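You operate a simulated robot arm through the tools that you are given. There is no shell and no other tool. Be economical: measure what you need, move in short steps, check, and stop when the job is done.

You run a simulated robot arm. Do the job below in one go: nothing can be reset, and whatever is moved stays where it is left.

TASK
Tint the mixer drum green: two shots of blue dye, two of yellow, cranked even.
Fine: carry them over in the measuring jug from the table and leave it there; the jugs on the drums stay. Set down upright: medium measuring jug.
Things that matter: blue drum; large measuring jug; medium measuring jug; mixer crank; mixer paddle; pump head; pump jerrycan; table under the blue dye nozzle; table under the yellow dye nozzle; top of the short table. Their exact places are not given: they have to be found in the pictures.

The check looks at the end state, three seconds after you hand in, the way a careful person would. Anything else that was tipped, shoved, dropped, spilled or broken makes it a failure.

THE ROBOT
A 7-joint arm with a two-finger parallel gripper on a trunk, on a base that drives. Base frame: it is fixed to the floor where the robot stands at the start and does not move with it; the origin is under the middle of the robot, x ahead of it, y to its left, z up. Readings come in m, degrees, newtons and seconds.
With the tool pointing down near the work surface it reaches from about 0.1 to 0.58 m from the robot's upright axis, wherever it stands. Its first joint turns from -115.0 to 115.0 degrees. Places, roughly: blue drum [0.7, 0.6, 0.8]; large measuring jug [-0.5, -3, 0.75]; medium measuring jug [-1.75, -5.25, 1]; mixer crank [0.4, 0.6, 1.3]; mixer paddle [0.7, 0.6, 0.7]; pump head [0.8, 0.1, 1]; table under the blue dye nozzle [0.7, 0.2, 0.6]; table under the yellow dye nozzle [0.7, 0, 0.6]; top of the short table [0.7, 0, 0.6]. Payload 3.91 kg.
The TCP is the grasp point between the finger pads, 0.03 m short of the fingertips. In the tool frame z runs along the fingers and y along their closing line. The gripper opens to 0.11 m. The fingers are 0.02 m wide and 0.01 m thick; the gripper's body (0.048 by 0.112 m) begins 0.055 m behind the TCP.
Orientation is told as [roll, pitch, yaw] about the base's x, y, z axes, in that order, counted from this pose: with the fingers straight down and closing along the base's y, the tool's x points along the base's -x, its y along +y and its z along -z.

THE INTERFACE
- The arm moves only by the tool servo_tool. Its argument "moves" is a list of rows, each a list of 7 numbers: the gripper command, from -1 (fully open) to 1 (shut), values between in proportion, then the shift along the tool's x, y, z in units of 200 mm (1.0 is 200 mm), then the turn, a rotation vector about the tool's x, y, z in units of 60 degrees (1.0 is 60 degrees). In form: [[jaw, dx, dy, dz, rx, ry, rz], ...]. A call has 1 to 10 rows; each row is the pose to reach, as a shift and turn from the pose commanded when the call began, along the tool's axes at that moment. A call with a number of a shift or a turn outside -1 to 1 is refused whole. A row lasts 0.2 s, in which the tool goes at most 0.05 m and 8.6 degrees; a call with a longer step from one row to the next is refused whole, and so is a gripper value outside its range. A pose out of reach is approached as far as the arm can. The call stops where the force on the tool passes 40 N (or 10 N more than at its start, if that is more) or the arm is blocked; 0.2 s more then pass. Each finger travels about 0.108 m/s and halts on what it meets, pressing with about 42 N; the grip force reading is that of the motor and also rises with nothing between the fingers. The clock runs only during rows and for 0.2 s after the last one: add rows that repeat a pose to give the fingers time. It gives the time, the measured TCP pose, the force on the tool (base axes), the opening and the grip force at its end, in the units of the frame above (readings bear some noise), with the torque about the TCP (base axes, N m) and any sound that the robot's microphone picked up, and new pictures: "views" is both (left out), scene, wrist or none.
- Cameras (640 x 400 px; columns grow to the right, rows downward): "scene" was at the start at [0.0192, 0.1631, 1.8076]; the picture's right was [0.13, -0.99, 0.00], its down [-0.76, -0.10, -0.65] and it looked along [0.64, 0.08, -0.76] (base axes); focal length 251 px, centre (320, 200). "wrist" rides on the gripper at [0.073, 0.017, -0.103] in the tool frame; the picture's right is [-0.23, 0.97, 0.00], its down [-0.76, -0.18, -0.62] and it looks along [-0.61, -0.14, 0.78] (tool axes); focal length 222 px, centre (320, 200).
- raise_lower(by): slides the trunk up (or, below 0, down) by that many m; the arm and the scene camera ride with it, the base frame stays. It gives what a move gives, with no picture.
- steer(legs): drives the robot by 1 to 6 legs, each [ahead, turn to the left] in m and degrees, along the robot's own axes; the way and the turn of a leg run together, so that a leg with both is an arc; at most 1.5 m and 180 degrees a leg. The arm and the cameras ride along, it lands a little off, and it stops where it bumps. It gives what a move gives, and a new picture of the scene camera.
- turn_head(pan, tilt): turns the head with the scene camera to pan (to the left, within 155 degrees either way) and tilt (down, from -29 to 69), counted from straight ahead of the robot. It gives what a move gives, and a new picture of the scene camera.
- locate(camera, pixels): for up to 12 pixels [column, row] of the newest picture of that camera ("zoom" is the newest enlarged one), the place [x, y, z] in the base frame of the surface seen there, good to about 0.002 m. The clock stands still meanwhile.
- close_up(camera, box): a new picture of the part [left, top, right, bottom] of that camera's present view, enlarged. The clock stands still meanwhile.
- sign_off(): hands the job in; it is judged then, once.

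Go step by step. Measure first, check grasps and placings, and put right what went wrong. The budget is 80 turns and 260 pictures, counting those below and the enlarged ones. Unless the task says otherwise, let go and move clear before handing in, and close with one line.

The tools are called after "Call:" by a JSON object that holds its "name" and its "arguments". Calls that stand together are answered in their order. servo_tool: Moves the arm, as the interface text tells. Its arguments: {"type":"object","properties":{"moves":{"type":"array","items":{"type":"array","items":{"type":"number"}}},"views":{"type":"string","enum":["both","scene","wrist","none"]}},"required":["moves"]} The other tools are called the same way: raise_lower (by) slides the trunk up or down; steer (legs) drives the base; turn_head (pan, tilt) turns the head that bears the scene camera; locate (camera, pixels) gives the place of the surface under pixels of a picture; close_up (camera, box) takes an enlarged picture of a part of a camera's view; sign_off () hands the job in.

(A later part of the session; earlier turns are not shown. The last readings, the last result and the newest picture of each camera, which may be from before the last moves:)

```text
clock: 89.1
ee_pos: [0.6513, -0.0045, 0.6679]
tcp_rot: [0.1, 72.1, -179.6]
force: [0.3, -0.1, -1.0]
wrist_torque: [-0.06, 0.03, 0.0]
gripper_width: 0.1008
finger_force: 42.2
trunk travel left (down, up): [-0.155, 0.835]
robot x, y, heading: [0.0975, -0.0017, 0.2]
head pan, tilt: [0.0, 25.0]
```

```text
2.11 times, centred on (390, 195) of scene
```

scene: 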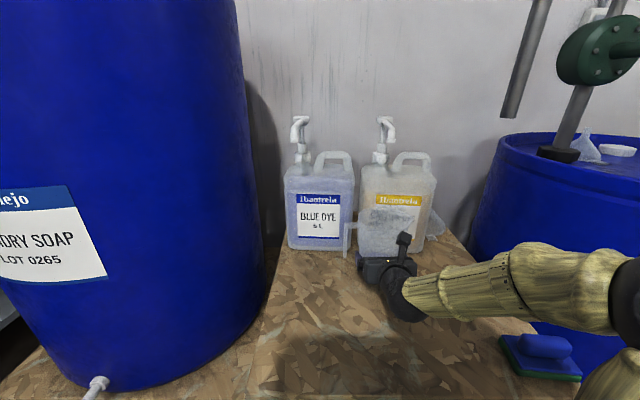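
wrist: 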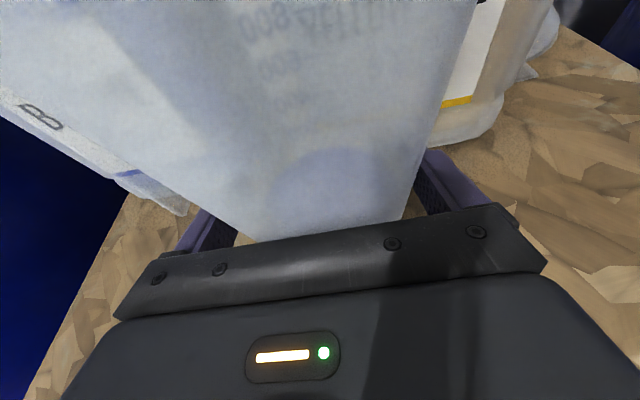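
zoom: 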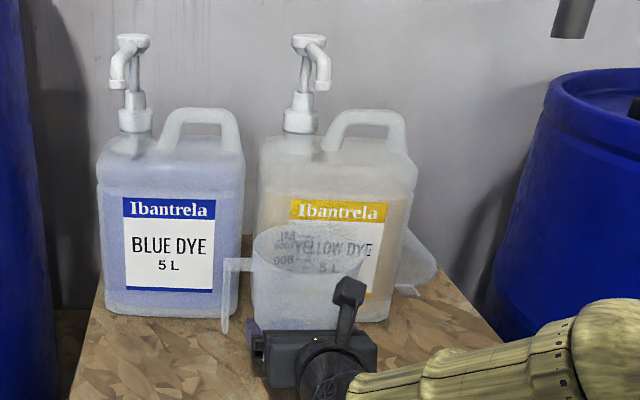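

The arm is at a limit 8 mm high; I use the trunk for the rest (−0.0075) and drive 1 cm ahead to centre under the spout first.

Call:
{"name": "steer", "arguments": {"legs": [[0.01, 0]]}}

Call:
{"name": "raise_lower", "arguments": {"by": -0.007}}

```text
clock: 89.8
ee_pos: [0.6613, -0.0039, 0.6686]
tcp_rot: [0.1, 72.0, -179.5]
force: [0.6, 0.5, -2.5]
wrist_torque: [-0.01, -0.01, -0.03]
gripper_width: 0.101
finger_force: 41.8
trunk travel left (down, up): [-0.155, 0.835]
robot x, y, heading: [0.1112, -0.0068, 0.2]
head pan, tilt: [0.0, 25.0]
```

scene: 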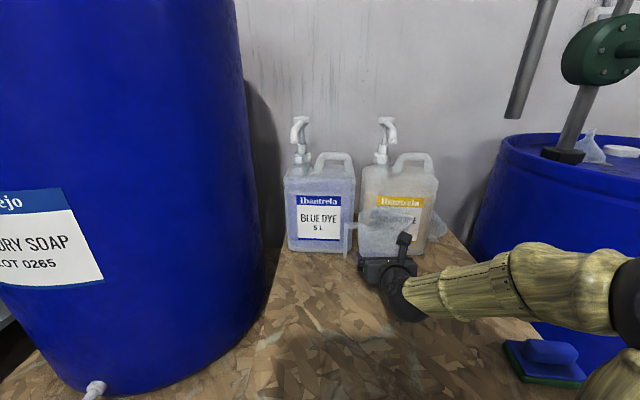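

```text
clock: 90.4
ee_pos: [0.6606, -0.0037, 0.661]
tcp_rot: [0.0, 71.9, -179.5]
force: [0.5, 0.4, -1.1]
wrist_torque: [0.0, 0.0, 0.02]
gripper_width: 0.1009
finger_force: 41.9
trunk travel left (down, up): [-0.148, 0.842]
robot x, y, heading: [0.1094, -0.0035, 0.0]
head pan, tilt: [0.0, 25.0]
```

Jug rests on the table (z 0.661). Open, then drive straight back.

Call:
{"name": "servo_tool", "arguments": {"moves": [[-0.9, 0, 0, 0, 0, 0, 0], [-1, 0, 0, 0, 0, 0, 0], [-1, 0, 0, 0, 0, 0, 0]], "views": "wrist"}}

```text
clock: 91.2
ee_pos: [0.6601, -0.0022, 0.6604]
tcp_rot: [0.0, 72.1, -179.5]
force: [-0.6, -0.3, -1.6]
wrist_torque: [0.0, -0.02, 0.03]
gripper_width: 0.1101
finger_force: 0.0
trunk travel left (down, up): [-0.148, 0.842]
robot x, y, heading: [0.108, -0.002, -0.2]
head pan, tilt: [0.0, 25.0]
```

wrist: 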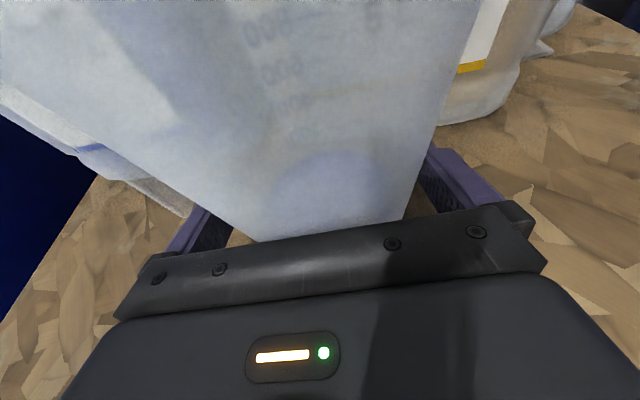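

Call:
{"name": "steer", "arguments": {"legs": [[-0.09, 0]]}}

Call:
{"name": "steer", "arguments": {"legs": [[-0.12, 0]]}}

Call:
{"name": "raise_lower", "arguments": {"by": 0.4}}

Call:
{"name": "servo_tool", "arguments": {"moves": [[0, 0, 0, 0, 0, -0.12, 0], [1, 0, 0, 0, 0, -0.24, 0], [1, 0, 0, 0, 0, -0.36, 0], [1, 0, 0, 0, 0, -0.36, 0], [1, 0, 0, 0, 0, -0.36, 0]], "views": "both"}}

```text
clock: 92.4
ee_pos: [0.5701, -0.0013, 0.6605]
tcp_rot: [0.0, 72.0, -179.3]
force: [0.7, -0.2, 0.7]
wrist_torque: [-0.05, -0.05, 0.0]
gripper_width: 0.11
finger_force: 0.2
trunk travel left (down, up): [-0.148, 0.842]
robot x, y, heading: [0.0179, -0.0019, 0.1]
head pan, tilt: [0.0, 25.0]
```

scene: 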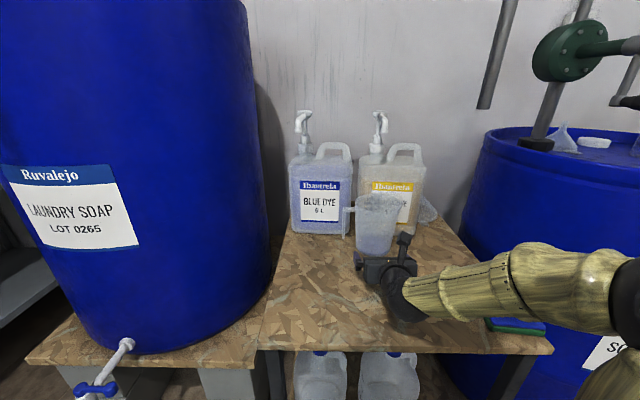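

```text
clock: 93.7
ee_pos: [0.4515, -0.0041, 0.6601]
tcp_rot: [0.0, 72.0, -179.5]
force: [0.1, -0.1, -0.4]
wrist_torque: [0.01, 0.0, 0.03]
gripper_width: 0.1101
finger_force: 0.0
trunk travel left (down, up): [-0.148, 0.842]
robot x, y, heading: [-0.1007, -0.0014, 0.2]
head pan, tilt: [0.0, 25.0]
```

scene: 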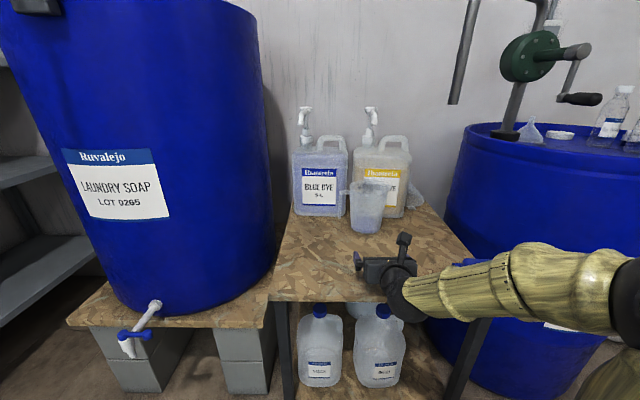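

```text
clock: 97.5
ee_pos: [0.4506, -0.0039, 1.061]
tcp_rot: [-0.1, 72.0, -179.4]
force: [-0.3, -1.3, -0.3]
wrist_torque: [-0.02, -0.01, 0.0]
gripper_width: 0.1101
finger_force: 0.0
trunk travel left (down, up): [-0.548, 0.442]
robot x, y, heading: [-0.1012, -0.0013, -0.1]
head pan, tilt: [0.0, 25.0]
```

```text
clock: 98.7
ee_pos: [0.4496, -0.0064, 1.0608]
tcp_rot: [0.7, 51.8, -179.3]
force: [0.9, -0.4, 1.0]
wrist_torque: [0.01, 0.0, 0.01]
gripper_width: 0.0
finger_force: 37.5
out of reach, approached as far as the arm can: row 3
trunk travel left (down, up): [-0.548, 0.442]
robot x, y, heading: [-0.1023, 0.001, -0.1]
head pan, tilt: [0.0, 25.0]
```

scene: 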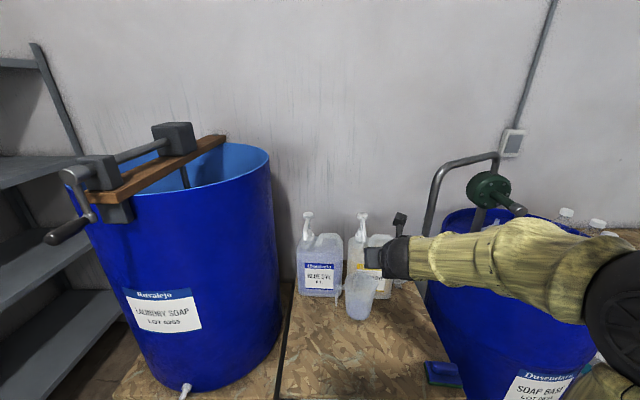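
wrist: 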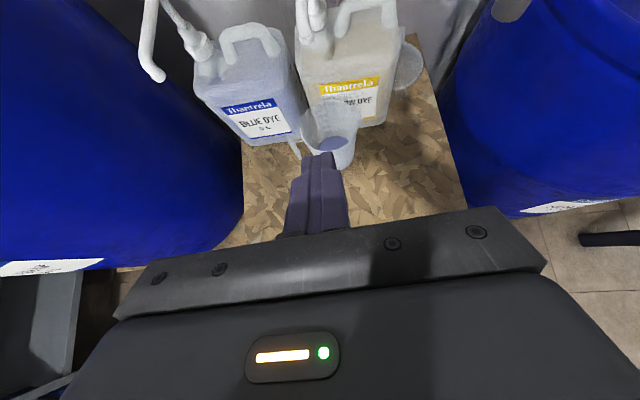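

Jug stands under the yellow spout. Drive ahead 0.2 with hand at z 1.06 (above the spouts), then locate the yellow head.

Call:
{"name": "steer", "arguments": {"legs": [[0.2, 0]]}}

Call:
{"name": "servo_tool", "arguments": {"moves": [[1, 0, 0, 0, 0, 0, 0]], "views": "wrist"}}

```text
clock: 100.5
ee_pos: [0.6518, -0.0055, 1.0603]
tcp_rot: [0.7, 51.8, -179.5]
force: [-0.6, 0.0, -0.1]
wrist_torque: [-0.03, 0.0, 0.03]
gripper_width: 0.0
finger_force: 37.5
trunk travel left (down, up): [-0.548, 0.442]
robot x, y, heading: [0.0996, -0.0002, -0.1]
head pan, tilt: [0.0, 25.0]
```

scene: 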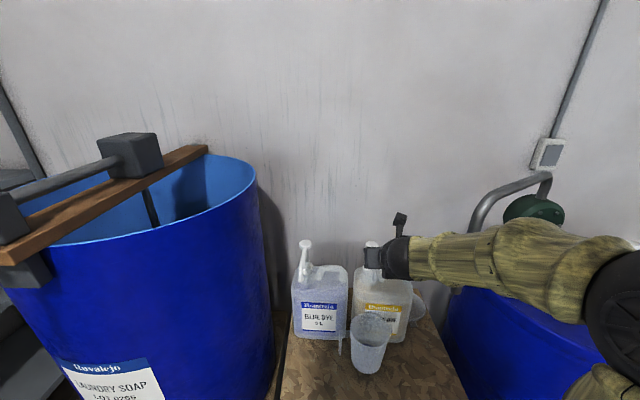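

```text
clock: 100.9
ee_pos: [0.6513, -0.0062, 1.061]
tcp_rot: [0.8, 51.9, -179.5]
force: [0.1, 0.0, -0.3]
wrist_torque: [0.0, 0.0, 0.0]
gripper_width: 0.0
finger_force: 37.8
trunk travel left (down, up): [-0.548, 0.442]
robot x, y, heading: [0.0996, -0.0025, 0.0]
head pan, tilt: [0.0, 25.0]
```

wrist: 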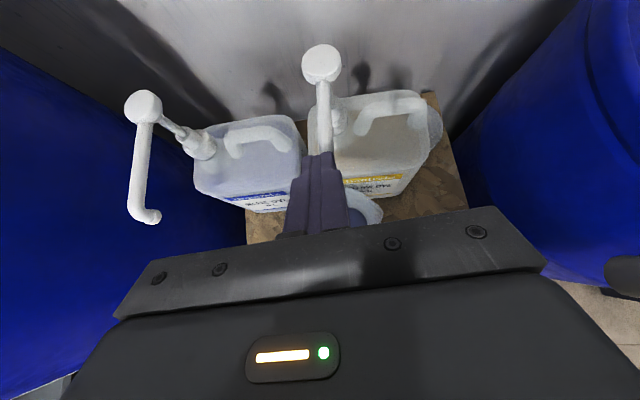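

Yellow head straight ahead at wrist (321,62). Move to hover above it.

Call:
{"name": "servo_tool", "arguments": {"moves": [[1, 0.12, 0.01, 0.17, 0, 0, 0], [1, 0.24, 0.02, 0.34, 0, 0, 0], [1, 0.31, 0.03, 0.46, 0, 0, 0], [1, 0.344, 0.03, 0.569, 0, 0, 0], [1, 0.344, 0.03, 0.569, 0, 0, 0]], "views": "both"}}

Call:
{"name": "close_up", "arguments": {"camera": "scene", "box": [280, 200, 460, 390]}}

```text
clock: 102.1
ee_pos: [0.6857, -0.0358, 1.0863]
tcp_rot: [0.7, 51.9, -179.5]
force: [0.4, -0.3, 0.0]
wrist_torque: [0.0, -0.01, -0.01]
gripper_width: 0.0
finger_force: 37.7
out of reach, approached as far as the arm can: row 1, 2, 3, 4, 5
trunk travel left (down, up): [-0.548, 0.442]
robot x, y, heading: [0.0976, -0.0023, 0.1]
head pan, tilt: [0.0, 25.0]
```

scene: 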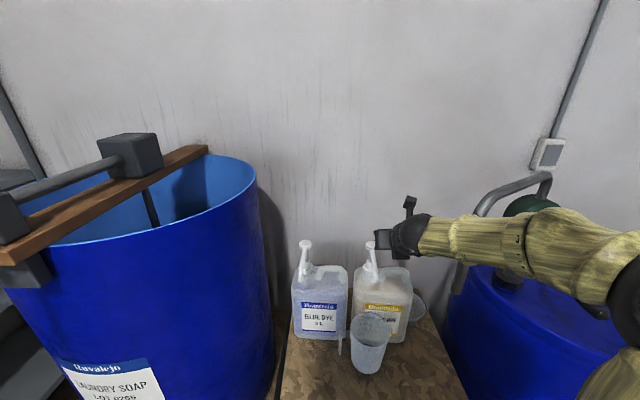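
wrist: 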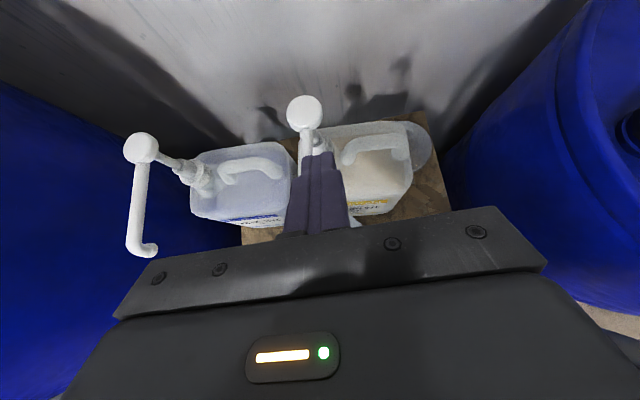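

```text
2.11 times, centred on (370, 295) of scene
```

zoom: 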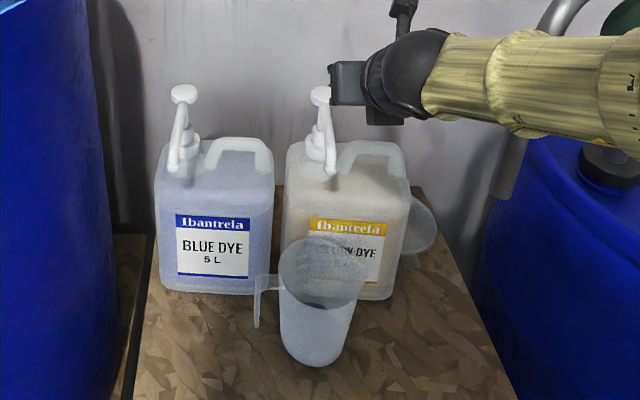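

Out of reach with this heading (stuck at 0.686,-0.036). For blue the tool was −16° off the radial, so I turn the tool heading 16° to the right and keep the target 3 cm higher.

Call:
{"name": "servo_tool", "arguments": {"moves": [[1, 0.118, 0, -0.093, -0.07, 0, 0.055], [1, 0.118, 0, -0.093, -0.14, 0, 0.11], [1, 0.118, 0, -0.093, -0.21, 0, 0.165], [1, 0.118, 0, -0.093, -0.21, 0, 0.165], [1, 0.118, 0, -0.093, -0.21, 0, 0.165]], "views": "both"}}

```text
clock: 103.3
ee_pos: [0.6772, -0.0363, 1.1204]
tcp_rot: [0.6, 52.0, 164.4]
force: [-0.3, 0.1, -0.5]
wrist_torque: [0.01, 0.01, 0.02]
gripper_width: 0.0
finger_force: 37.5
out of reach, approached as far as the arm can: row 3, 4, 5
trunk travel left (down, up): [-0.548, 0.442]
robot x, y, heading: [0.1005, -0.0021, 0.3]
head pan, tilt: [0.0, 25.0]
```

scene: 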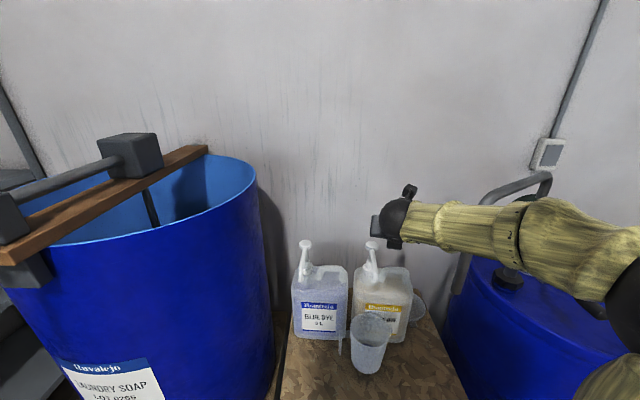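
wrist: 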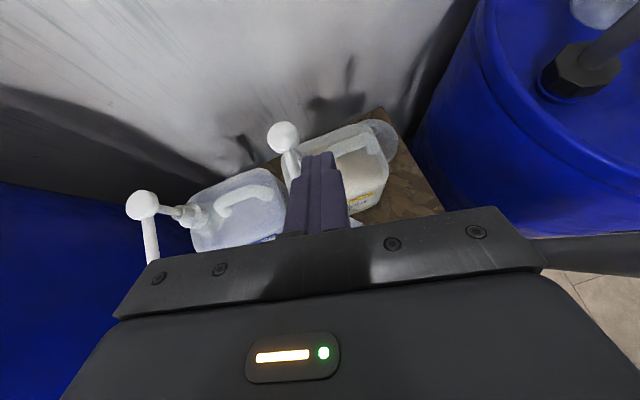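

Still limited: the elbow is swung far right. I move the hand back left to y≈0.2 with heading 0, where the arm worked, then turn the whole robot instead.

Call:
{"name": "servo_tool", "arguments": {"moves": [[1, -0.034, -0.19, -0.043, 0.04, 0, -0.03], [1, -0.068, -0.38, -0.086, 0.08, 0, -0.06], [1, -0.102, -0.57, -0.13, 0.12, 0, -0.1], [1, -0.136, -0.76, -0.174, 0.17, 0, -0.13], [1, -0.17, -0.961, -0.217, 0.21, 0, -0.165], [1, -0.17, -0.961, -0.217, 0.21, 0, -0.165], [1, -0.17, -0.961, -0.217, 0.21, 0, -0.165]], "views": "both"}}

```text
clock: 104.9
ee_pos: [0.6751, 0.1622, 1.1182]
tcp_rot: [0.7, 51.9, -179.4]
force: [0.8, -0.1, 0.2]
wrist_torque: [-0.02, 0.02, -0.01]
gripper_width: 0.0
finger_force: 38.2
out of reach, approached as far as the arm can: row 1, 2
trunk travel left (down, up): [-0.548, 0.442]
robot x, y, heading: [0.1002, -0.0028, 0.1]
head pan, tilt: [0.0, 25.0]
```

scene: 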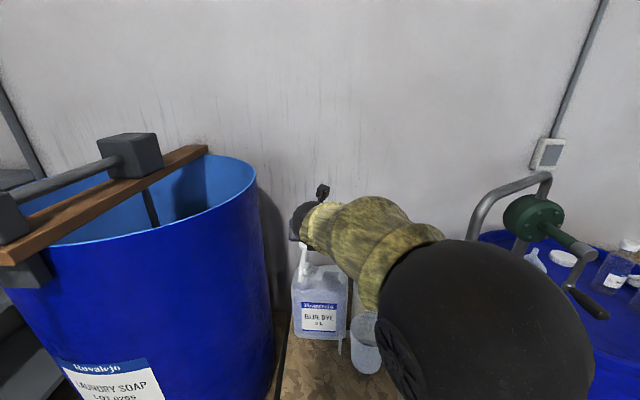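
wrist: 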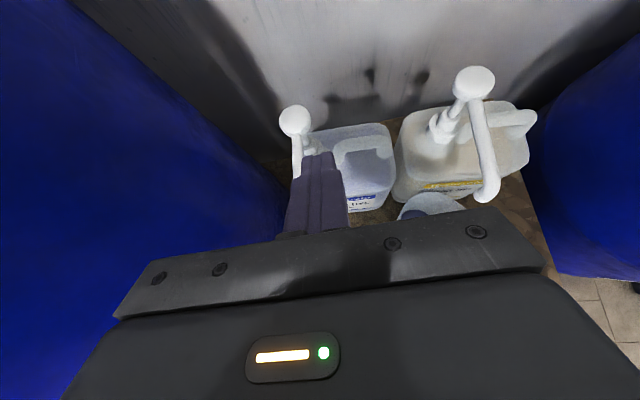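

Commanded pose follows the reached one, and the arm is free again at (0.675,0.162,1.118). Turn the robot −15° in place (hand passes above heads).

Call:
{"name": "steer", "arguments": {"legs": [[0, -15]]}}

Call:
{"name": "servo_tool", "arguments": {"moves": [[1, 0, 0, 0, 0, 0, 0]], "views": "wrist"}}

```text
clock: 106.5
ee_pos: [0.6987, 0.0049, 1.1179]
tcp_rot: [0.7, 51.9, 165.1]
force: [-0.8, -0.7, -0.3]
wrist_torque: [-0.04, 0.01, -0.01]
gripper_width: 0.0
finger_force: 37.2
trunk travel left (down, up): [-0.548, 0.442]
robot x, y, heading: [0.1023, -0.0025, -15.1]
head pan, tilt: [0.0, 25.0]
```

scene: 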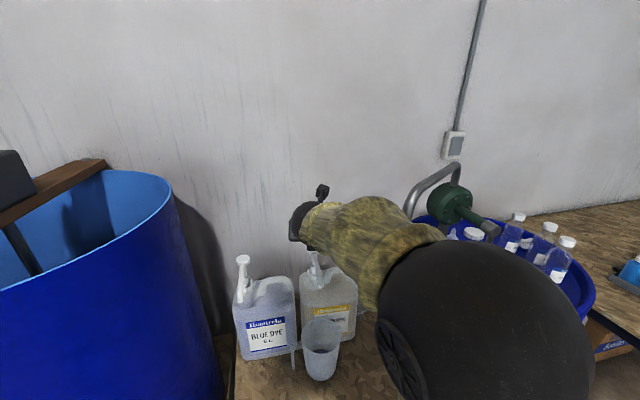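

```text
clock: 106.9
ee_pos: [0.6982, 0.0039, 1.1182]
tcp_rot: [0.7, 51.8, 165.2]
force: [0.3, 0.5, 0.0]
wrist_torque: [0.01, -0.01, 0.0]
gripper_width: 0.0002
finger_force: 37.9
trunk travel left (down, up): [-0.548, 0.442]
robot x, y, heading: [0.0988, -0.0041, -15.1]
head pan, tilt: [0.0, 25.0]
```

wrist: 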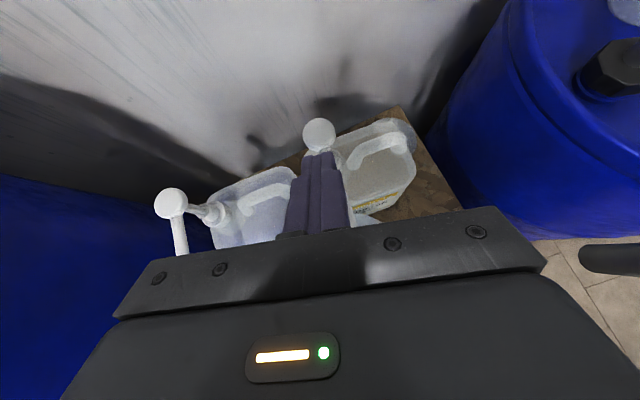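

Now aligned (head at wrist (319,133)). Move forward 0.089 m, then down to hover.

Call:
{"name": "servo_tool", "arguments": {"moves": [[1, 0.14, -0.03, 0.175, 0, 0, 0], [1, 0.274, -0.065, 0.35, 0, 0, 0], [1, 0.13, -0.065, 0.46, 0, 0, 0], [1, -0.013, -0.065, 0.575, 0, 0, 0], [1, -0.013, -0.065, 0.575, 0, 0, 0]], "views": "both"}}

Call:
{"name": "close_up", "arguments": {"camera": "scene", "box": [220, 180, 400, 390]}}

```text
clock: 108.1
ee_pos: [0.7887, -0.0069, 1.0476]
tcp_rot: [0.8, 51.9, 165.2]
force: [-0.3, 0.4, 0.5]
wrist_torque: [0.01, 0.02, -0.01]
gripper_width: 0.0
finger_force: 37.3
trunk travel left (down, up): [-0.548, 0.442]
robot x, y, heading: [0.0981, -0.0024, -15.6]
head pan, tilt: [0.0, 25.0]
```

scene: 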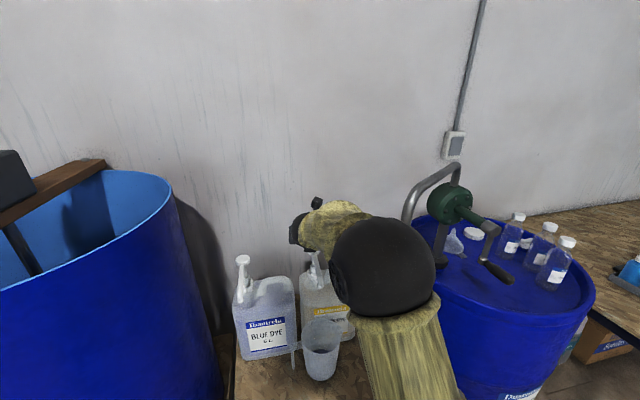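
wrist: 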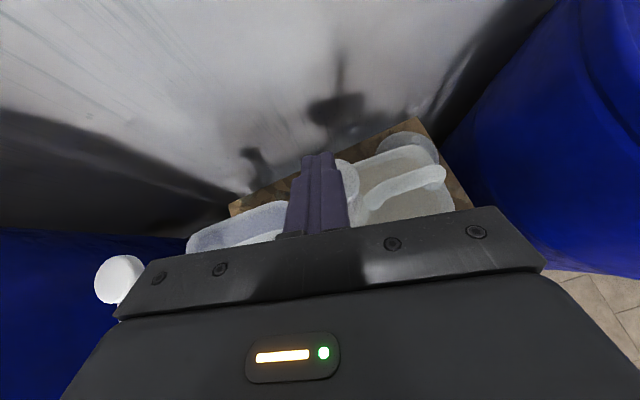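

```text
1.90 times, centred on (310, 285) of scene
```

zoom: 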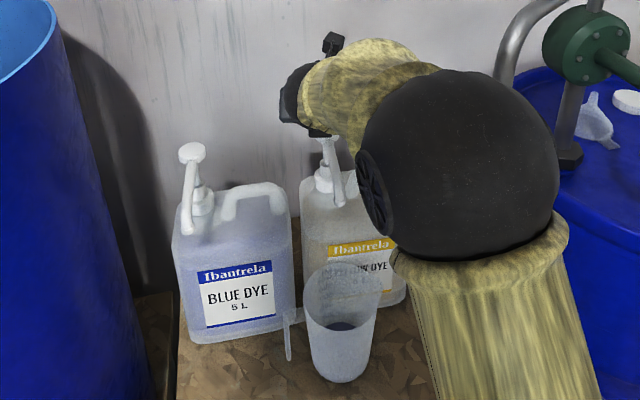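

Call:
{"name": "locate", "arguments": {"camera": "wrist", "pixels": [[350, 170], [355, 185], [345, 163], [352, 200], [320, 155], [303, 165], [338, 160]]}}

Call:
{"name": "close_up", "arguments": {"camera": "wrist", "box": [260, 120, 420, 240]}}

```text
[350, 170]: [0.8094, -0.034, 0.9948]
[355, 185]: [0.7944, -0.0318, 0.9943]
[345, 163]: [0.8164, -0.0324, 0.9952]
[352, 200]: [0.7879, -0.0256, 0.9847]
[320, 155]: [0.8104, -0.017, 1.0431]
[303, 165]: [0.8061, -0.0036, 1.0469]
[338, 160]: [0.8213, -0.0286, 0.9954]
```

```text
3.33 times, centred on (340, 180) of wrist
```

zoom: 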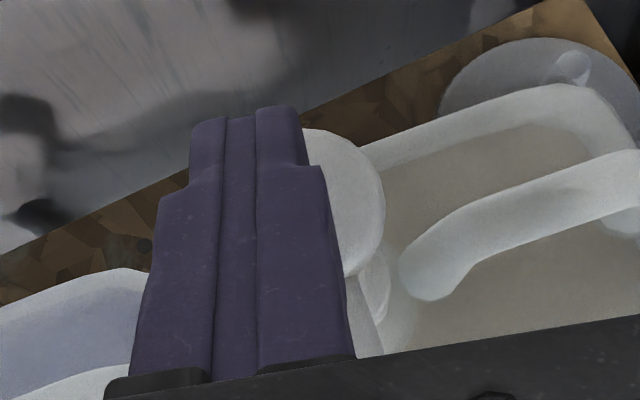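

Contact point ≈ (0.805,-0.012) is on the head (centre ≈0.80,-0.014). Press with force stop.

Call:
{"name": "servo_tool", "arguments": {"moves": [[1, -0.079, 0.012, 0.062, 0, 0, 0], [1, -0.118, 0.012, 0.093, 0, 0, 0], [1, -0.157, 0.012, 0.123, 0, 0, 0], [1, -0.197, 0.012, 0.154, 0, 0, 0], [1, -0.236, 0.012, 0.185, 0, 0, 0], [1, -0.268, 0.012, 0.21, 0, 0, 0], [1, -0.29, 0.012, 0.228, 0, 0, 0], [1, -0.312, 0.012, 0.245, 0, 0, 0], [1, -0.312, 0.012, 0.245, 0, 0, 0]], "views": "none"}}

Call:
{"name": "close_up", "arguments": {"camera": "scene", "box": [220, 180, 400, 390]}}

```text
clock: 109.8
ee_pos: [0.7889, -0.0106, 0.9805]
tcp_rot: [-0.1, 52.9, 164.5]
force: [1.5, 1.6, 18.4]
wrist_torque: [-0.04, -0.37, -0.01]
gripper_width: 0.0
finger_force: 37.9
trunk travel left (down, up): [-0.548, 0.442]
robot x, y, heading: [0.101, -0.0042, -15.4]
head pan, tilt: [0.0, 25.0]
stopped in row 8: the force on the tool passed its limit at 44 N (the readings are from after the stop); the commanded pose is now the measured one
```

```text
1.90 times, centred on (310, 285) of scene
```

zoom: 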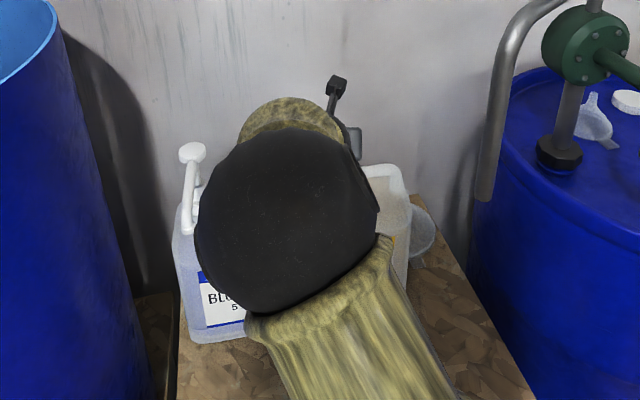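

Full stroke one (end stop). Release fully, then press again.

Call:
{"name": "servo_tool", "arguments": {"moves": [[1, 0.08, 0, -0.062, 0, 0, 0], [1, 0.16, 0, -0.123, 0, 0, 0], [1, 0.24, 0, -0.185, 0, -0.01, 0], [1, 0.315, 0, -0.247, 0, -0.017, 0], [1, 0.315, 0, -0.247, 0, -0.017, 0]], "views": "wrist"}}

Call:
{"name": "close_up", "arguments": {"camera": "scene", "box": [220, 180, 400, 390]}}

```text
clock: 111.0
ee_pos: [0.7897, -0.0085, 1.0562]
tcp_rot: [0.3, 51.4, 164.8]
force: [0.0, 0.0, 0.4]
wrist_torque: [0.02, 0.01, 0.0]
gripper_width: 0.0
finger_force: 37.3
trunk travel left (down, up): [-0.548, 0.442]
robot x, y, heading: [0.1023, 0.0008, -15.3]
head pan, tilt: [0.0, 25.0]
```

wrist: 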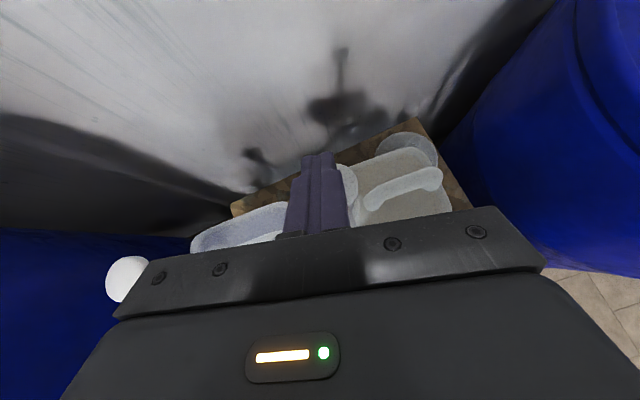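

```text
1.90 times, centred on (310, 285) of scene
```

zoom: 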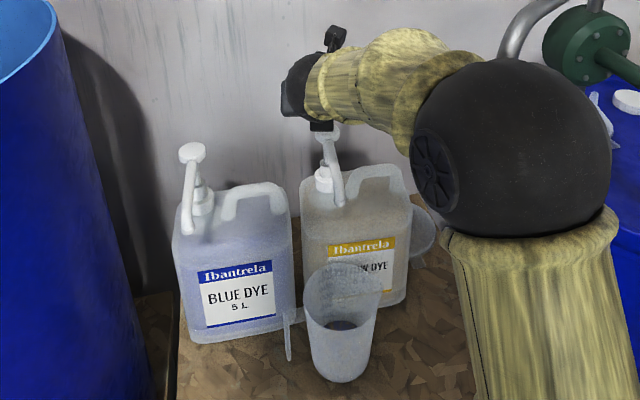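

Head is up again; second yellow stroke.

Call:
{"name": "servo_tool", "arguments": {"moves": [[1, -0.098, 0.005, 0.077, 0, 0, 0], [1, -0.15, 0.005, 0.118, 0, 0, 0], [1, -0.19, 0.005, 0.149, 0, 0, 0], [1, -0.23, 0.005, 0.18, 0, 0, 0], [1, -0.27, 0.005, 0.211, 0, 0, 0], [1, -0.3, 0.005, 0.235, 0, 0, 0], [1, -0.325, 0.005, 0.255, 0, 0, 0], [1, -0.35, 0.005, 0.275, 0, 0, 0], [1, -0.35, 0.005, 0.275, 0, 0, 0]], "views": "none"}}

Call:
{"name": "servo_tool", "arguments": {"moves": [[1, 0.08, 0, -0.062, 0, 0, 0], [1, 0.16, 0, -0.123, 0, 0, 0], [1, 0.24, 0, -0.185, 0, -0.01, 0], [1, 0.4, 0, -0.3, 0, -0.017, 0], [1, 0.28, 0, -0.46, 0, -0.017, 0], [1, 0.16, 0, -0.61, 0, -0.017, 0], [1, 0.04, 0, -0.76, 0, -0.017, 0], [1, -0.08, 0, -0.91, 0, -0.017, 0], [1, -0.08, 0, -0.91, 0, -0.017, 0]], "views": "both"}}

```text
clock: 112.8
ee_pos: [0.7903, -0.0107, 0.9804]
tcp_rot: [0.0, 52.7, 164.6]
force: [2.1, 0.1, 17.3]
wrist_torque: [-0.04, -0.34, 0.05]
gripper_width: 0.0
finger_force: 37.5
trunk travel left (down, up): [-0.548, 0.442]
robot x, y, heading: [0.0976, 0.0014, -15.2]
head pan, tilt: [0.0, 25.0]
stopped in row 8: the force on the tool passed its limit at 44 N (the readings are from after the stop); the commanded pose is now the measured one
```

```text
clock: 114.8
ee_pos: [0.6418, 0.0302, 1.0732]
tcp_rot: [0.1, 51.2, 164.7]
force: [-0.2, 0.4, 0.7]
wrist_torque: [0.01, -0.01, 0.03]
gripper_width: 0.0
finger_force: 37.6
trunk travel left (down, up): [-0.548, 0.442]
robot x, y, heading: [0.1003, -0.003, -15.4]
head pan, tilt: [0.0, 25.0]
```

scene: 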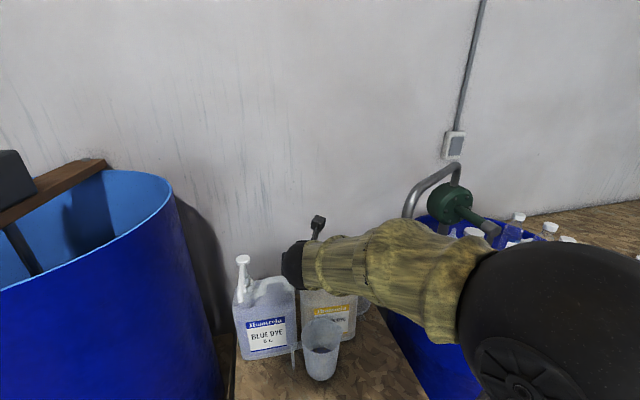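
wrist: 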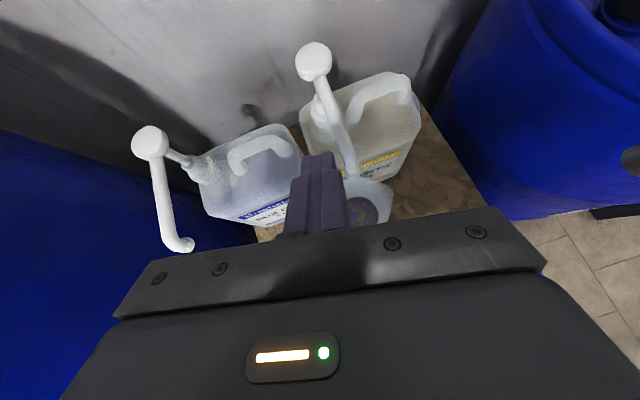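

Both shots each are in. Now withdraw along the tool heading, open and level to 72°, to re-grip the jug at (0.666,-0.003) from this heading.

Call:
{"name": "servo_tool", "arguments": {"moves": [[1, -0.116, 0.03, -0.144, 0, 0, 0], [0.5, -0.23, 0.06, -0.288, 0, 0.1, 0], [-0.5, -0.347, 0.09, -0.432, 0, 0.2, 0], [-1, -0.463, 0.124, -0.576, 0, 0.3, 0], [-1, -0.463, 0.124, -0.576, 0, 0.347, 0], [-1, -0.463, 0.124, -0.576, 0, 0.347, 0]], "views": "none"}}

Call:
{"name": "raise_lower", "arguments": {"by": -0.4}}

Call:
{"name": "servo_tool", "arguments": {"moves": [[-1, 0, 0, 0, 0, 0, 0]], "views": "both"}}

```text
clock: 116.2
ee_pos: [0.5096, 0.0585, 1.0908]
tcp_rot: [0.3, 72.0, 164.8]
force: [-0.3, 0.7, -0.2]
wrist_torque: [0.02, 0.04, -0.01]
gripper_width: 0.1099
finger_force: 0.0
out of reach, approached as far as the arm can: row 4, 5, 6
trunk travel left (down, up): [-0.548, 0.442]
robot x, y, heading: [0.0997, -0.0048, -15.3]
head pan, tilt: [0.0, 25.0]
```

```text
clock: 120.0
ee_pos: [0.5147, 0.0586, 0.6753]
tcp_rot: [2.4, 69.8, 166.8]
force: [1.3, 0.5, -0.7]
wrist_torque: [-0.02, 0.01, -0.01]
gripper_width: 0.11
finger_force: 0.1
trunk travel left (down, up): [-0.148, 0.842]
robot x, y, heading: [0.1, -0.0013, -15.2]
head pan, tilt: [0.0, 25.0]
```

```text
clock: 120.4
ee_pos: [0.5132, 0.0581, 0.6762]
tcp_rot: [2.3, 70.0, 166.7]
force: [0.3, 0.0, -0.9]
wrist_torque: [-0.02, -0.01, 0.04]
gripper_width: 0.11
finger_force: 0.2
trunk travel left (down, up): [-0.148, 0.842]
robot x, y, heading: [0.0998, 0.0023, -15.4]
head pan, tilt: [0.0, 25.0]
```

scene: 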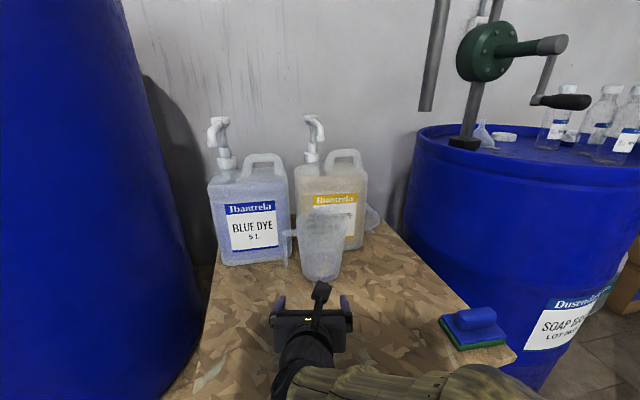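
wrist: 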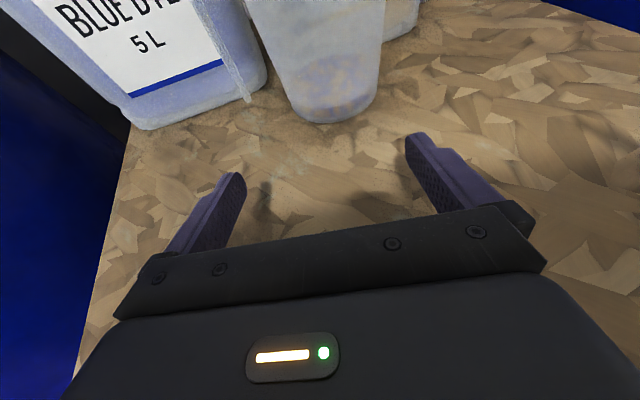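

Close in front of the jug. Measure its body and align.

Call:
{"name": "locate", "arguments": {"camera": "wrist", "pixels": [[281, 95], [274, 75], [320, 110], [320, 90], [376, 90], [380, 70], [300, 95], [350, 95], [240, 80], [345, 112]]}}

```text
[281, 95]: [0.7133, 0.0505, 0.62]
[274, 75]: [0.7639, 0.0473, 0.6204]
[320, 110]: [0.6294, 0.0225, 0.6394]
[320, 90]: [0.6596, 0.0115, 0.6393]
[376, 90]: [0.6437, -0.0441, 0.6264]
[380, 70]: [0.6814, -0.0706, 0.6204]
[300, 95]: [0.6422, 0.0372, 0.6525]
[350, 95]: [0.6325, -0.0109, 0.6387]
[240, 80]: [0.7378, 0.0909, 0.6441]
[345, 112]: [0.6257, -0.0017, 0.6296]
```

Jug axis ≈ (0.6735,-0.003). First align laterally (+1.6 cm right), down to z 0.66, 3 cm forward.

Call:
{"name": "servo_tool", "arguments": {"moves": [[-1, 0.02, 0.04, 0.1, 0, 0.015, 0.013], [-1, -0.025, 0.0815, 0.168, 0, 0.033, 0.013], [-1, -0.025, 0.0815, 0.168, 0, 0.033, 0.013]], "views": "wrist"}}

```text
clock: 121.2
ee_pos: [0.5391, 0.0375, 0.6821]
tcp_rot: [-2.5, 74.1, 161.9]
force: [-0.3, 0.0, 0.2]
wrist_torque: [0.0, 0.02, 0.0]
gripper_width: 0.11
finger_force: 0.0
out of reach, approached as far as the arm can: row 2, 3
trunk travel left (down, up): [-0.148, 0.842]
robot x, y, heading: [0.0968, 0.0001, -15.4]
head pan, tilt: [0.0, 25.0]
```

wrist: 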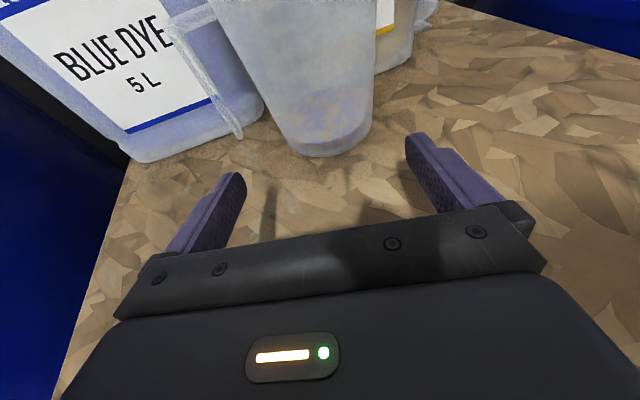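

Height stuck 2 cm high; the trunk does the rest (−0.021). Then advance 0.135 m.

Call:
{"name": "raise_lower", "arguments": {"by": -0.021}}

Call:
{"name": "servo_tool", "arguments": {"moves": [[-1, 0.025, 0.004, 0.09, 0, 0, 0], [-1, 0.051, 0.007, 0.18, 0, 0, 0], [-1, 0.08, 0.01, 0.28, 0, 0, 0], [-1, 0.08, 0.01, 0.28, 0, 0, 0]], "views": "wrist"}}

```text
clock: 121.9
ee_pos: [0.5389, 0.0372, 0.6597]
tcp_rot: [-2.3, 73.9, 162.0]
force: [0.0, 0.3, -0.4]
wrist_torque: [0.02, -0.01, 0.01]
gripper_width: 0.11
finger_force: 0.0
trunk travel left (down, up): [-0.127, 0.863]
robot x, y, heading: [0.0987, -0.0053, -15.4]
head pan, tilt: [0.0, 25.0]
```

```text
clock: 122.9
ee_pos: [0.5967, 0.0194, 0.6621]
tcp_rot: [-2.3, 73.9, 162.0]
force: [0.9, 0.2, 0.2]
wrist_torque: [0.02, -0.01, 0.0]
gripper_width: 0.1101
finger_force: 0.1
trunk travel left (down, up): [-0.127, 0.863]
robot x, y, heading: [0.1011, -0.0019, -15.4]
head pan, tilt: [0.0, 25.0]
```

wrist: 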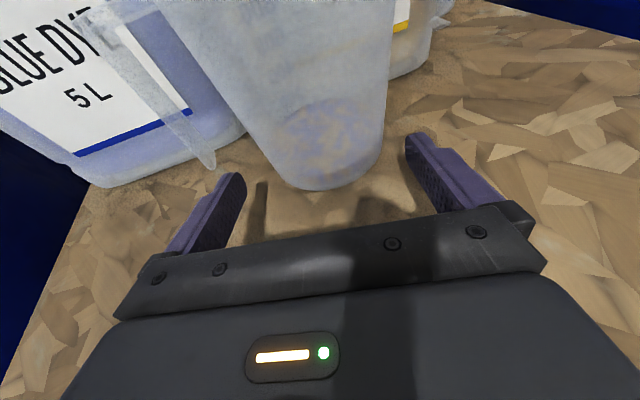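

Call:
{"name": "locate", "arguments": {"camera": "wrist", "pixels": [[262, 140], [275, 162], [322, 186], [325, 165], [379, 145], [383, 120], [300, 170], [355, 165]]}}

```text
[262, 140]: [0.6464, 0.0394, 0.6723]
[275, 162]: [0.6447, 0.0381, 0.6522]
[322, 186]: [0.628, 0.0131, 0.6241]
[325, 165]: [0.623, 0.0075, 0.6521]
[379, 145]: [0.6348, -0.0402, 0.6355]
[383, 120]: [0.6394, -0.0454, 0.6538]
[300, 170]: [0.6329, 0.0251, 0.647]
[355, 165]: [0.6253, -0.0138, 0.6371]
```

Jug axis (0.672,-0.0055). Finish the advance: 7.4 cm forward, 3.5 mm right.

Call:
{"name": "servo_tool", "arguments": {"moves": [[-1, 0.01, 0.0175, 0.08, 0, 0, 0], [-1, 0.035, 0.0175, 0.16, 0, 0, 0], [-1, 0.06, 0.0175, 0.24, 0, 0, 0], [-1, 0.08, 0.0175, 0.31, 0, 0, 0], [-1, 0.091, 0.0175, 0.356, 0, 0, 0], [-1, 0.091, 0.0175, 0.356, 0, 0, 0]], "views": "wrist"}}

```text
clock: 124.3
ee_pos: [0.666, -0.003, 0.6587]
tcp_rot: [-2.3, 73.9, 161.9]
force: [-0.2, -0.6, -0.1]
wrist_torque: [-0.01, -0.01, 0.02]
gripper_width: 0.1101
finger_force: 0.0
trunk travel left (down, up): [-0.127, 0.863]
robot x, y, heading: [0.0988, -0.0052, -15.2]
head pan, tilt: [0.0, 25.0]
```

wrist: 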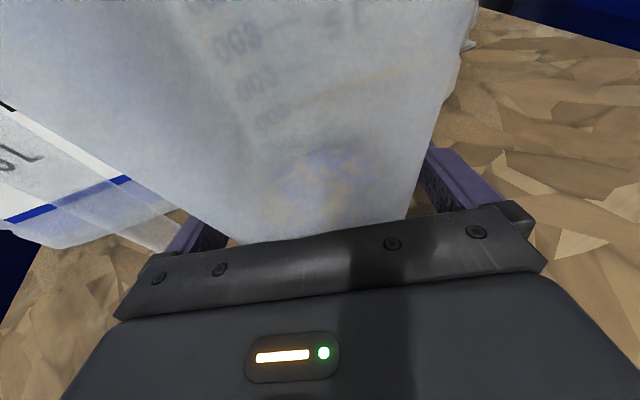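

Grip and lift 5 cm, then back the robot away.

Call:
{"name": "servo_tool", "arguments": {"moves": [[-0.7, 0, 0, 0, 0, 0, 0], [-0.4, 0, 0, 0, 0, 0, 0], [0, 0, 0, 0, 0, 0, 0], [0, 0, 0, 0, 0, 0, 0], [0, 0.12, 0, -0.035, 0, 0, 0], [0, 0.24, 0, -0.069, 0, 0, 0], [0, 0.24, 0, -0.069, 0, 0, 0]], "views": "none"}}

Call:
{"name": "steer", "arguments": {"legs": [[-0.3, 0]]}}

```text
clock: 125.9
ee_pos: [0.6681, -0.0055, 0.7087]
tcp_rot: [-2.3, 73.8, 162.1]
force: [0.0, -0.7, -1.6]
wrist_torque: [-0.05, 0.05, 0.0]
gripper_width: 0.1052
finger_force: 42.3
trunk travel left (down, up): [-0.127, 0.863]
robot x, y, heading: [0.1015, -0.0064, -15.4]
head pan, tilt: [0.0, 25.0]
```

```text
clock: 128.2
ee_pos: [0.3816, 0.0749, 0.7082]
tcp_rot: [-2.3, 73.9, 162.2]
force: [0.4, -0.4, -2.4]
wrist_torque: [-0.03, -0.01, -0.01]
gripper_width: 0.1056
finger_force: 42.5
trunk travel left (down, up): [-0.127, 0.863]
robot x, y, heading: [-0.1835, 0.0765, -15.2]
head pan, tilt: [0.0, 25.0]
```

scene: 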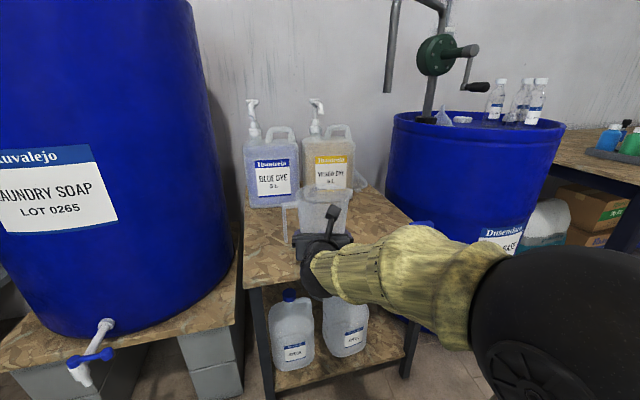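

Jug held steady (upright), dye inside. Raise the trunk 0.7 in total, then turn left towards the soap drum.

Call:
{"name": "raise_lower", "arguments": {"by": 0.4}}

Call:
{"name": "raise_lower", "arguments": {"by": 0.32}}

Call:
{"name": "steer", "arguments": {"legs": [[0, 33]]}}

Call:
{"name": "turn_head", "arguments": {"pan": 10, "tilt": 40}}

```text
clock: 132.0
ee_pos: [0.3805, 0.0741, 1.1084]
tcp_rot: [-2.3, 73.9, 162.2]
force: [0.5, -0.5, -2.7]
wrist_torque: [-0.01, 0.0, -0.04]
gripper_width: 0.1052
finger_force: 42.1
trunk travel left (down, up): [-0.527, 0.463]
robot x, y, heading: [-0.1881, 0.0762, -15.5]
head pan, tilt: [0.0, 25.0]
```

```text
clock: 135.2
ee_pos: [0.3801, 0.076, 1.429]
tcp_rot: [-2.4, 73.8, 162.3]
force: [1.0, 0.3, -2.5]
wrist_torque: [0.0, -0.03, -0.01]
gripper_width: 0.1054
finger_force: 41.5
trunk travel left (down, up): [-0.847, 0.143]
robot x, y, heading: [-0.1885, 0.0755, -15.2]
head pan, tilt: [0.0, 25.0]
```

```text
clock: 137.8
ee_pos: [0.2864, 0.3891, 1.4291]
tcp_rot: [-2.3, 73.9, -164.1]
force: [-0.3, -0.5, -3.0]
wrist_torque: [-0.04, -0.01, 0.02]
gripper_width: 0.1054
finger_force: 41.8
trunk travel left (down, up): [-0.847, 0.143]
robot x, y, heading: [-0.1865, 0.0772, 18.5]
head pan, tilt: [0.0, 25.0]
```

scene: 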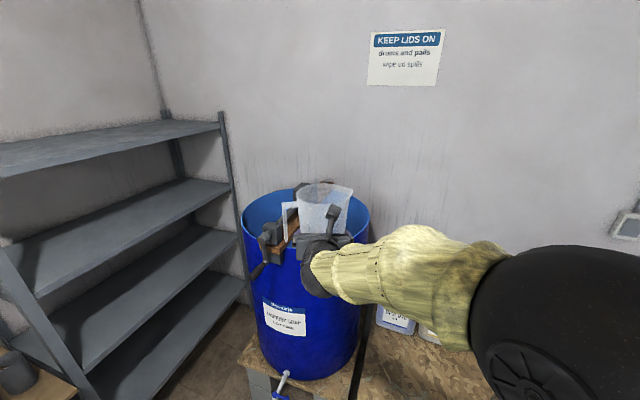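

```text
clock: 138.6
ee_pos: [0.286, 0.3889, 1.4289]
tcp_rot: [-2.3, 73.9, -164.1]
force: [-0.1, 0.1, -2.1]
wrist_torque: [0.01, 0.03, 0.02]
gripper_width: 0.1053
finger_force: 41.8
trunk travel left (down, up): [-0.847, 0.143]
robot x, y, heading: [-0.1871, 0.0746, 18.5]
head pan, tilt: [10.0, 40.0]
```

scene: 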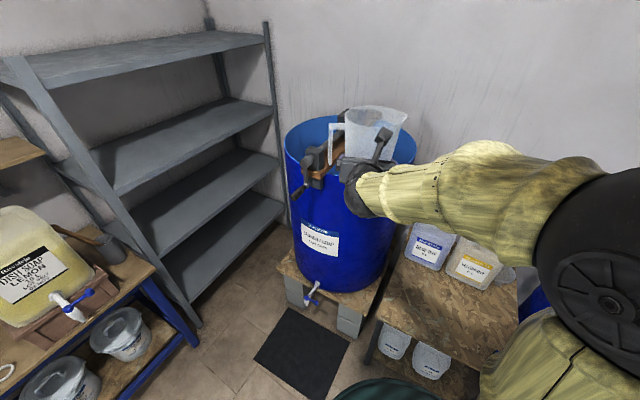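

Call:
{"name": "locate", "arguments": {"camera": "scene", "pixels": [[287, 150], [415, 160], [300, 130], [330, 117], [396, 190], [300, 186], [414, 140], [325, 160], [318, 155], [312, 180]]}}

Call:
{"name": "close_up", "arguments": {"camera": "scene", "box": [270, 90, 430, 250]}}

```text
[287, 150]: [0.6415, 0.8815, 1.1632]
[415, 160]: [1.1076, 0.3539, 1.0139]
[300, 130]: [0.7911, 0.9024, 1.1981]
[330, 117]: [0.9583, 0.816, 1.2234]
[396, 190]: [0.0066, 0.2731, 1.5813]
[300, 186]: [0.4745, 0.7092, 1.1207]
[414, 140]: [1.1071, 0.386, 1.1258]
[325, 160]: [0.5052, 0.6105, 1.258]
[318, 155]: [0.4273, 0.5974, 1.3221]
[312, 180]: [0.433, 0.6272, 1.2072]
```

```text
2.50 times, centred on (350, 170) of scene
```

zoom: 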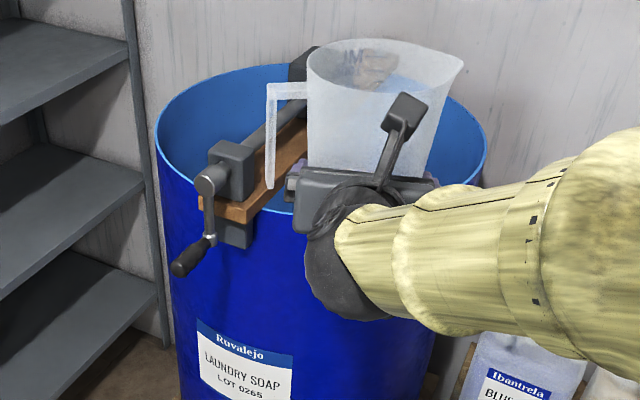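

Fit: drum centre ≈ (0.75,0.60), r≈0.30, rim ≈1.26; board along y≈0.6. Drive 0.27 ahead so the jug comes over the right half of the drum.

Call:
{"name": "steer", "arguments": {"legs": [[0.27, 0]]}}

```text
clock: 140.7
ee_pos: [0.5366, 0.4789, 1.4291]
tcp_rot: [-2.4, 73.8, -163.7]
force: [0.1, 0.7, -1.7]
wrist_torque: [-0.01, -0.01, -0.03]
gripper_width: 0.1055
finger_force: 41.4
trunk travel left (down, up): [-0.847, 0.143]
robot x, y, heading: [0.0611, 0.1601, 18.9]
head pan, tilt: [10.0, 40.0]
```

scene: 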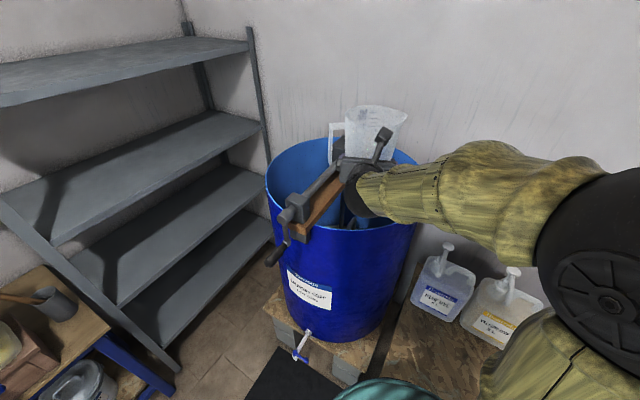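

Extend 0.118 m along the tool heading to put the pouring spot over (0.68,0.42).

Call:
{"name": "servo_tool", "arguments": {"moves": [[0, 0.041, 0.003, 0.142, 0, 0, 0], [0, 0.082, 0.006, 0.285, 0, 0, 0], [0, 0.123, 0.009, 0.427, 0, 0, 0], [0, 0.165, 0.012, 0.569, 0, 0, 0], [0, 0.165, 0.012, 0.569, 0, 0, 0]], "views": "both"}}

Call:
{"name": "close_up", "arguments": {"camera": "scene", "box": [250, 80, 450, 250]}}

```text
clock: 141.9
ee_pos: [0.649, 0.5164, 1.4295]
tcp_rot: [-2.3, 73.9, -163.6]
force: [0.2, -1.4, -1.6]
wrist_torque: [-0.06, 0.01, -0.01]
gripper_width: 0.1053
finger_force: 42.0
trunk travel left (down, up): [-0.847, 0.143]
robot x, y, heading: [0.0688, 0.164, 19.3]
head pan, tilt: [10.0, 40.0]
```

scene: 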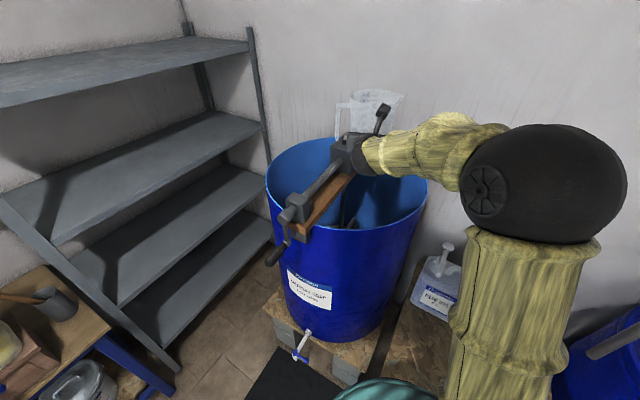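
wrist: 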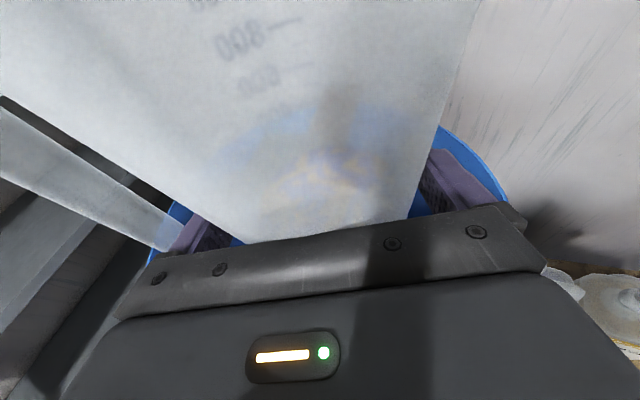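

```text
2.35 times, centred on (350, 165) of scene
```

zoom: 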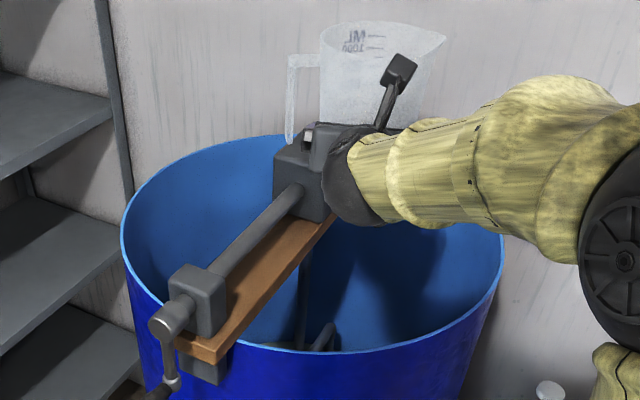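

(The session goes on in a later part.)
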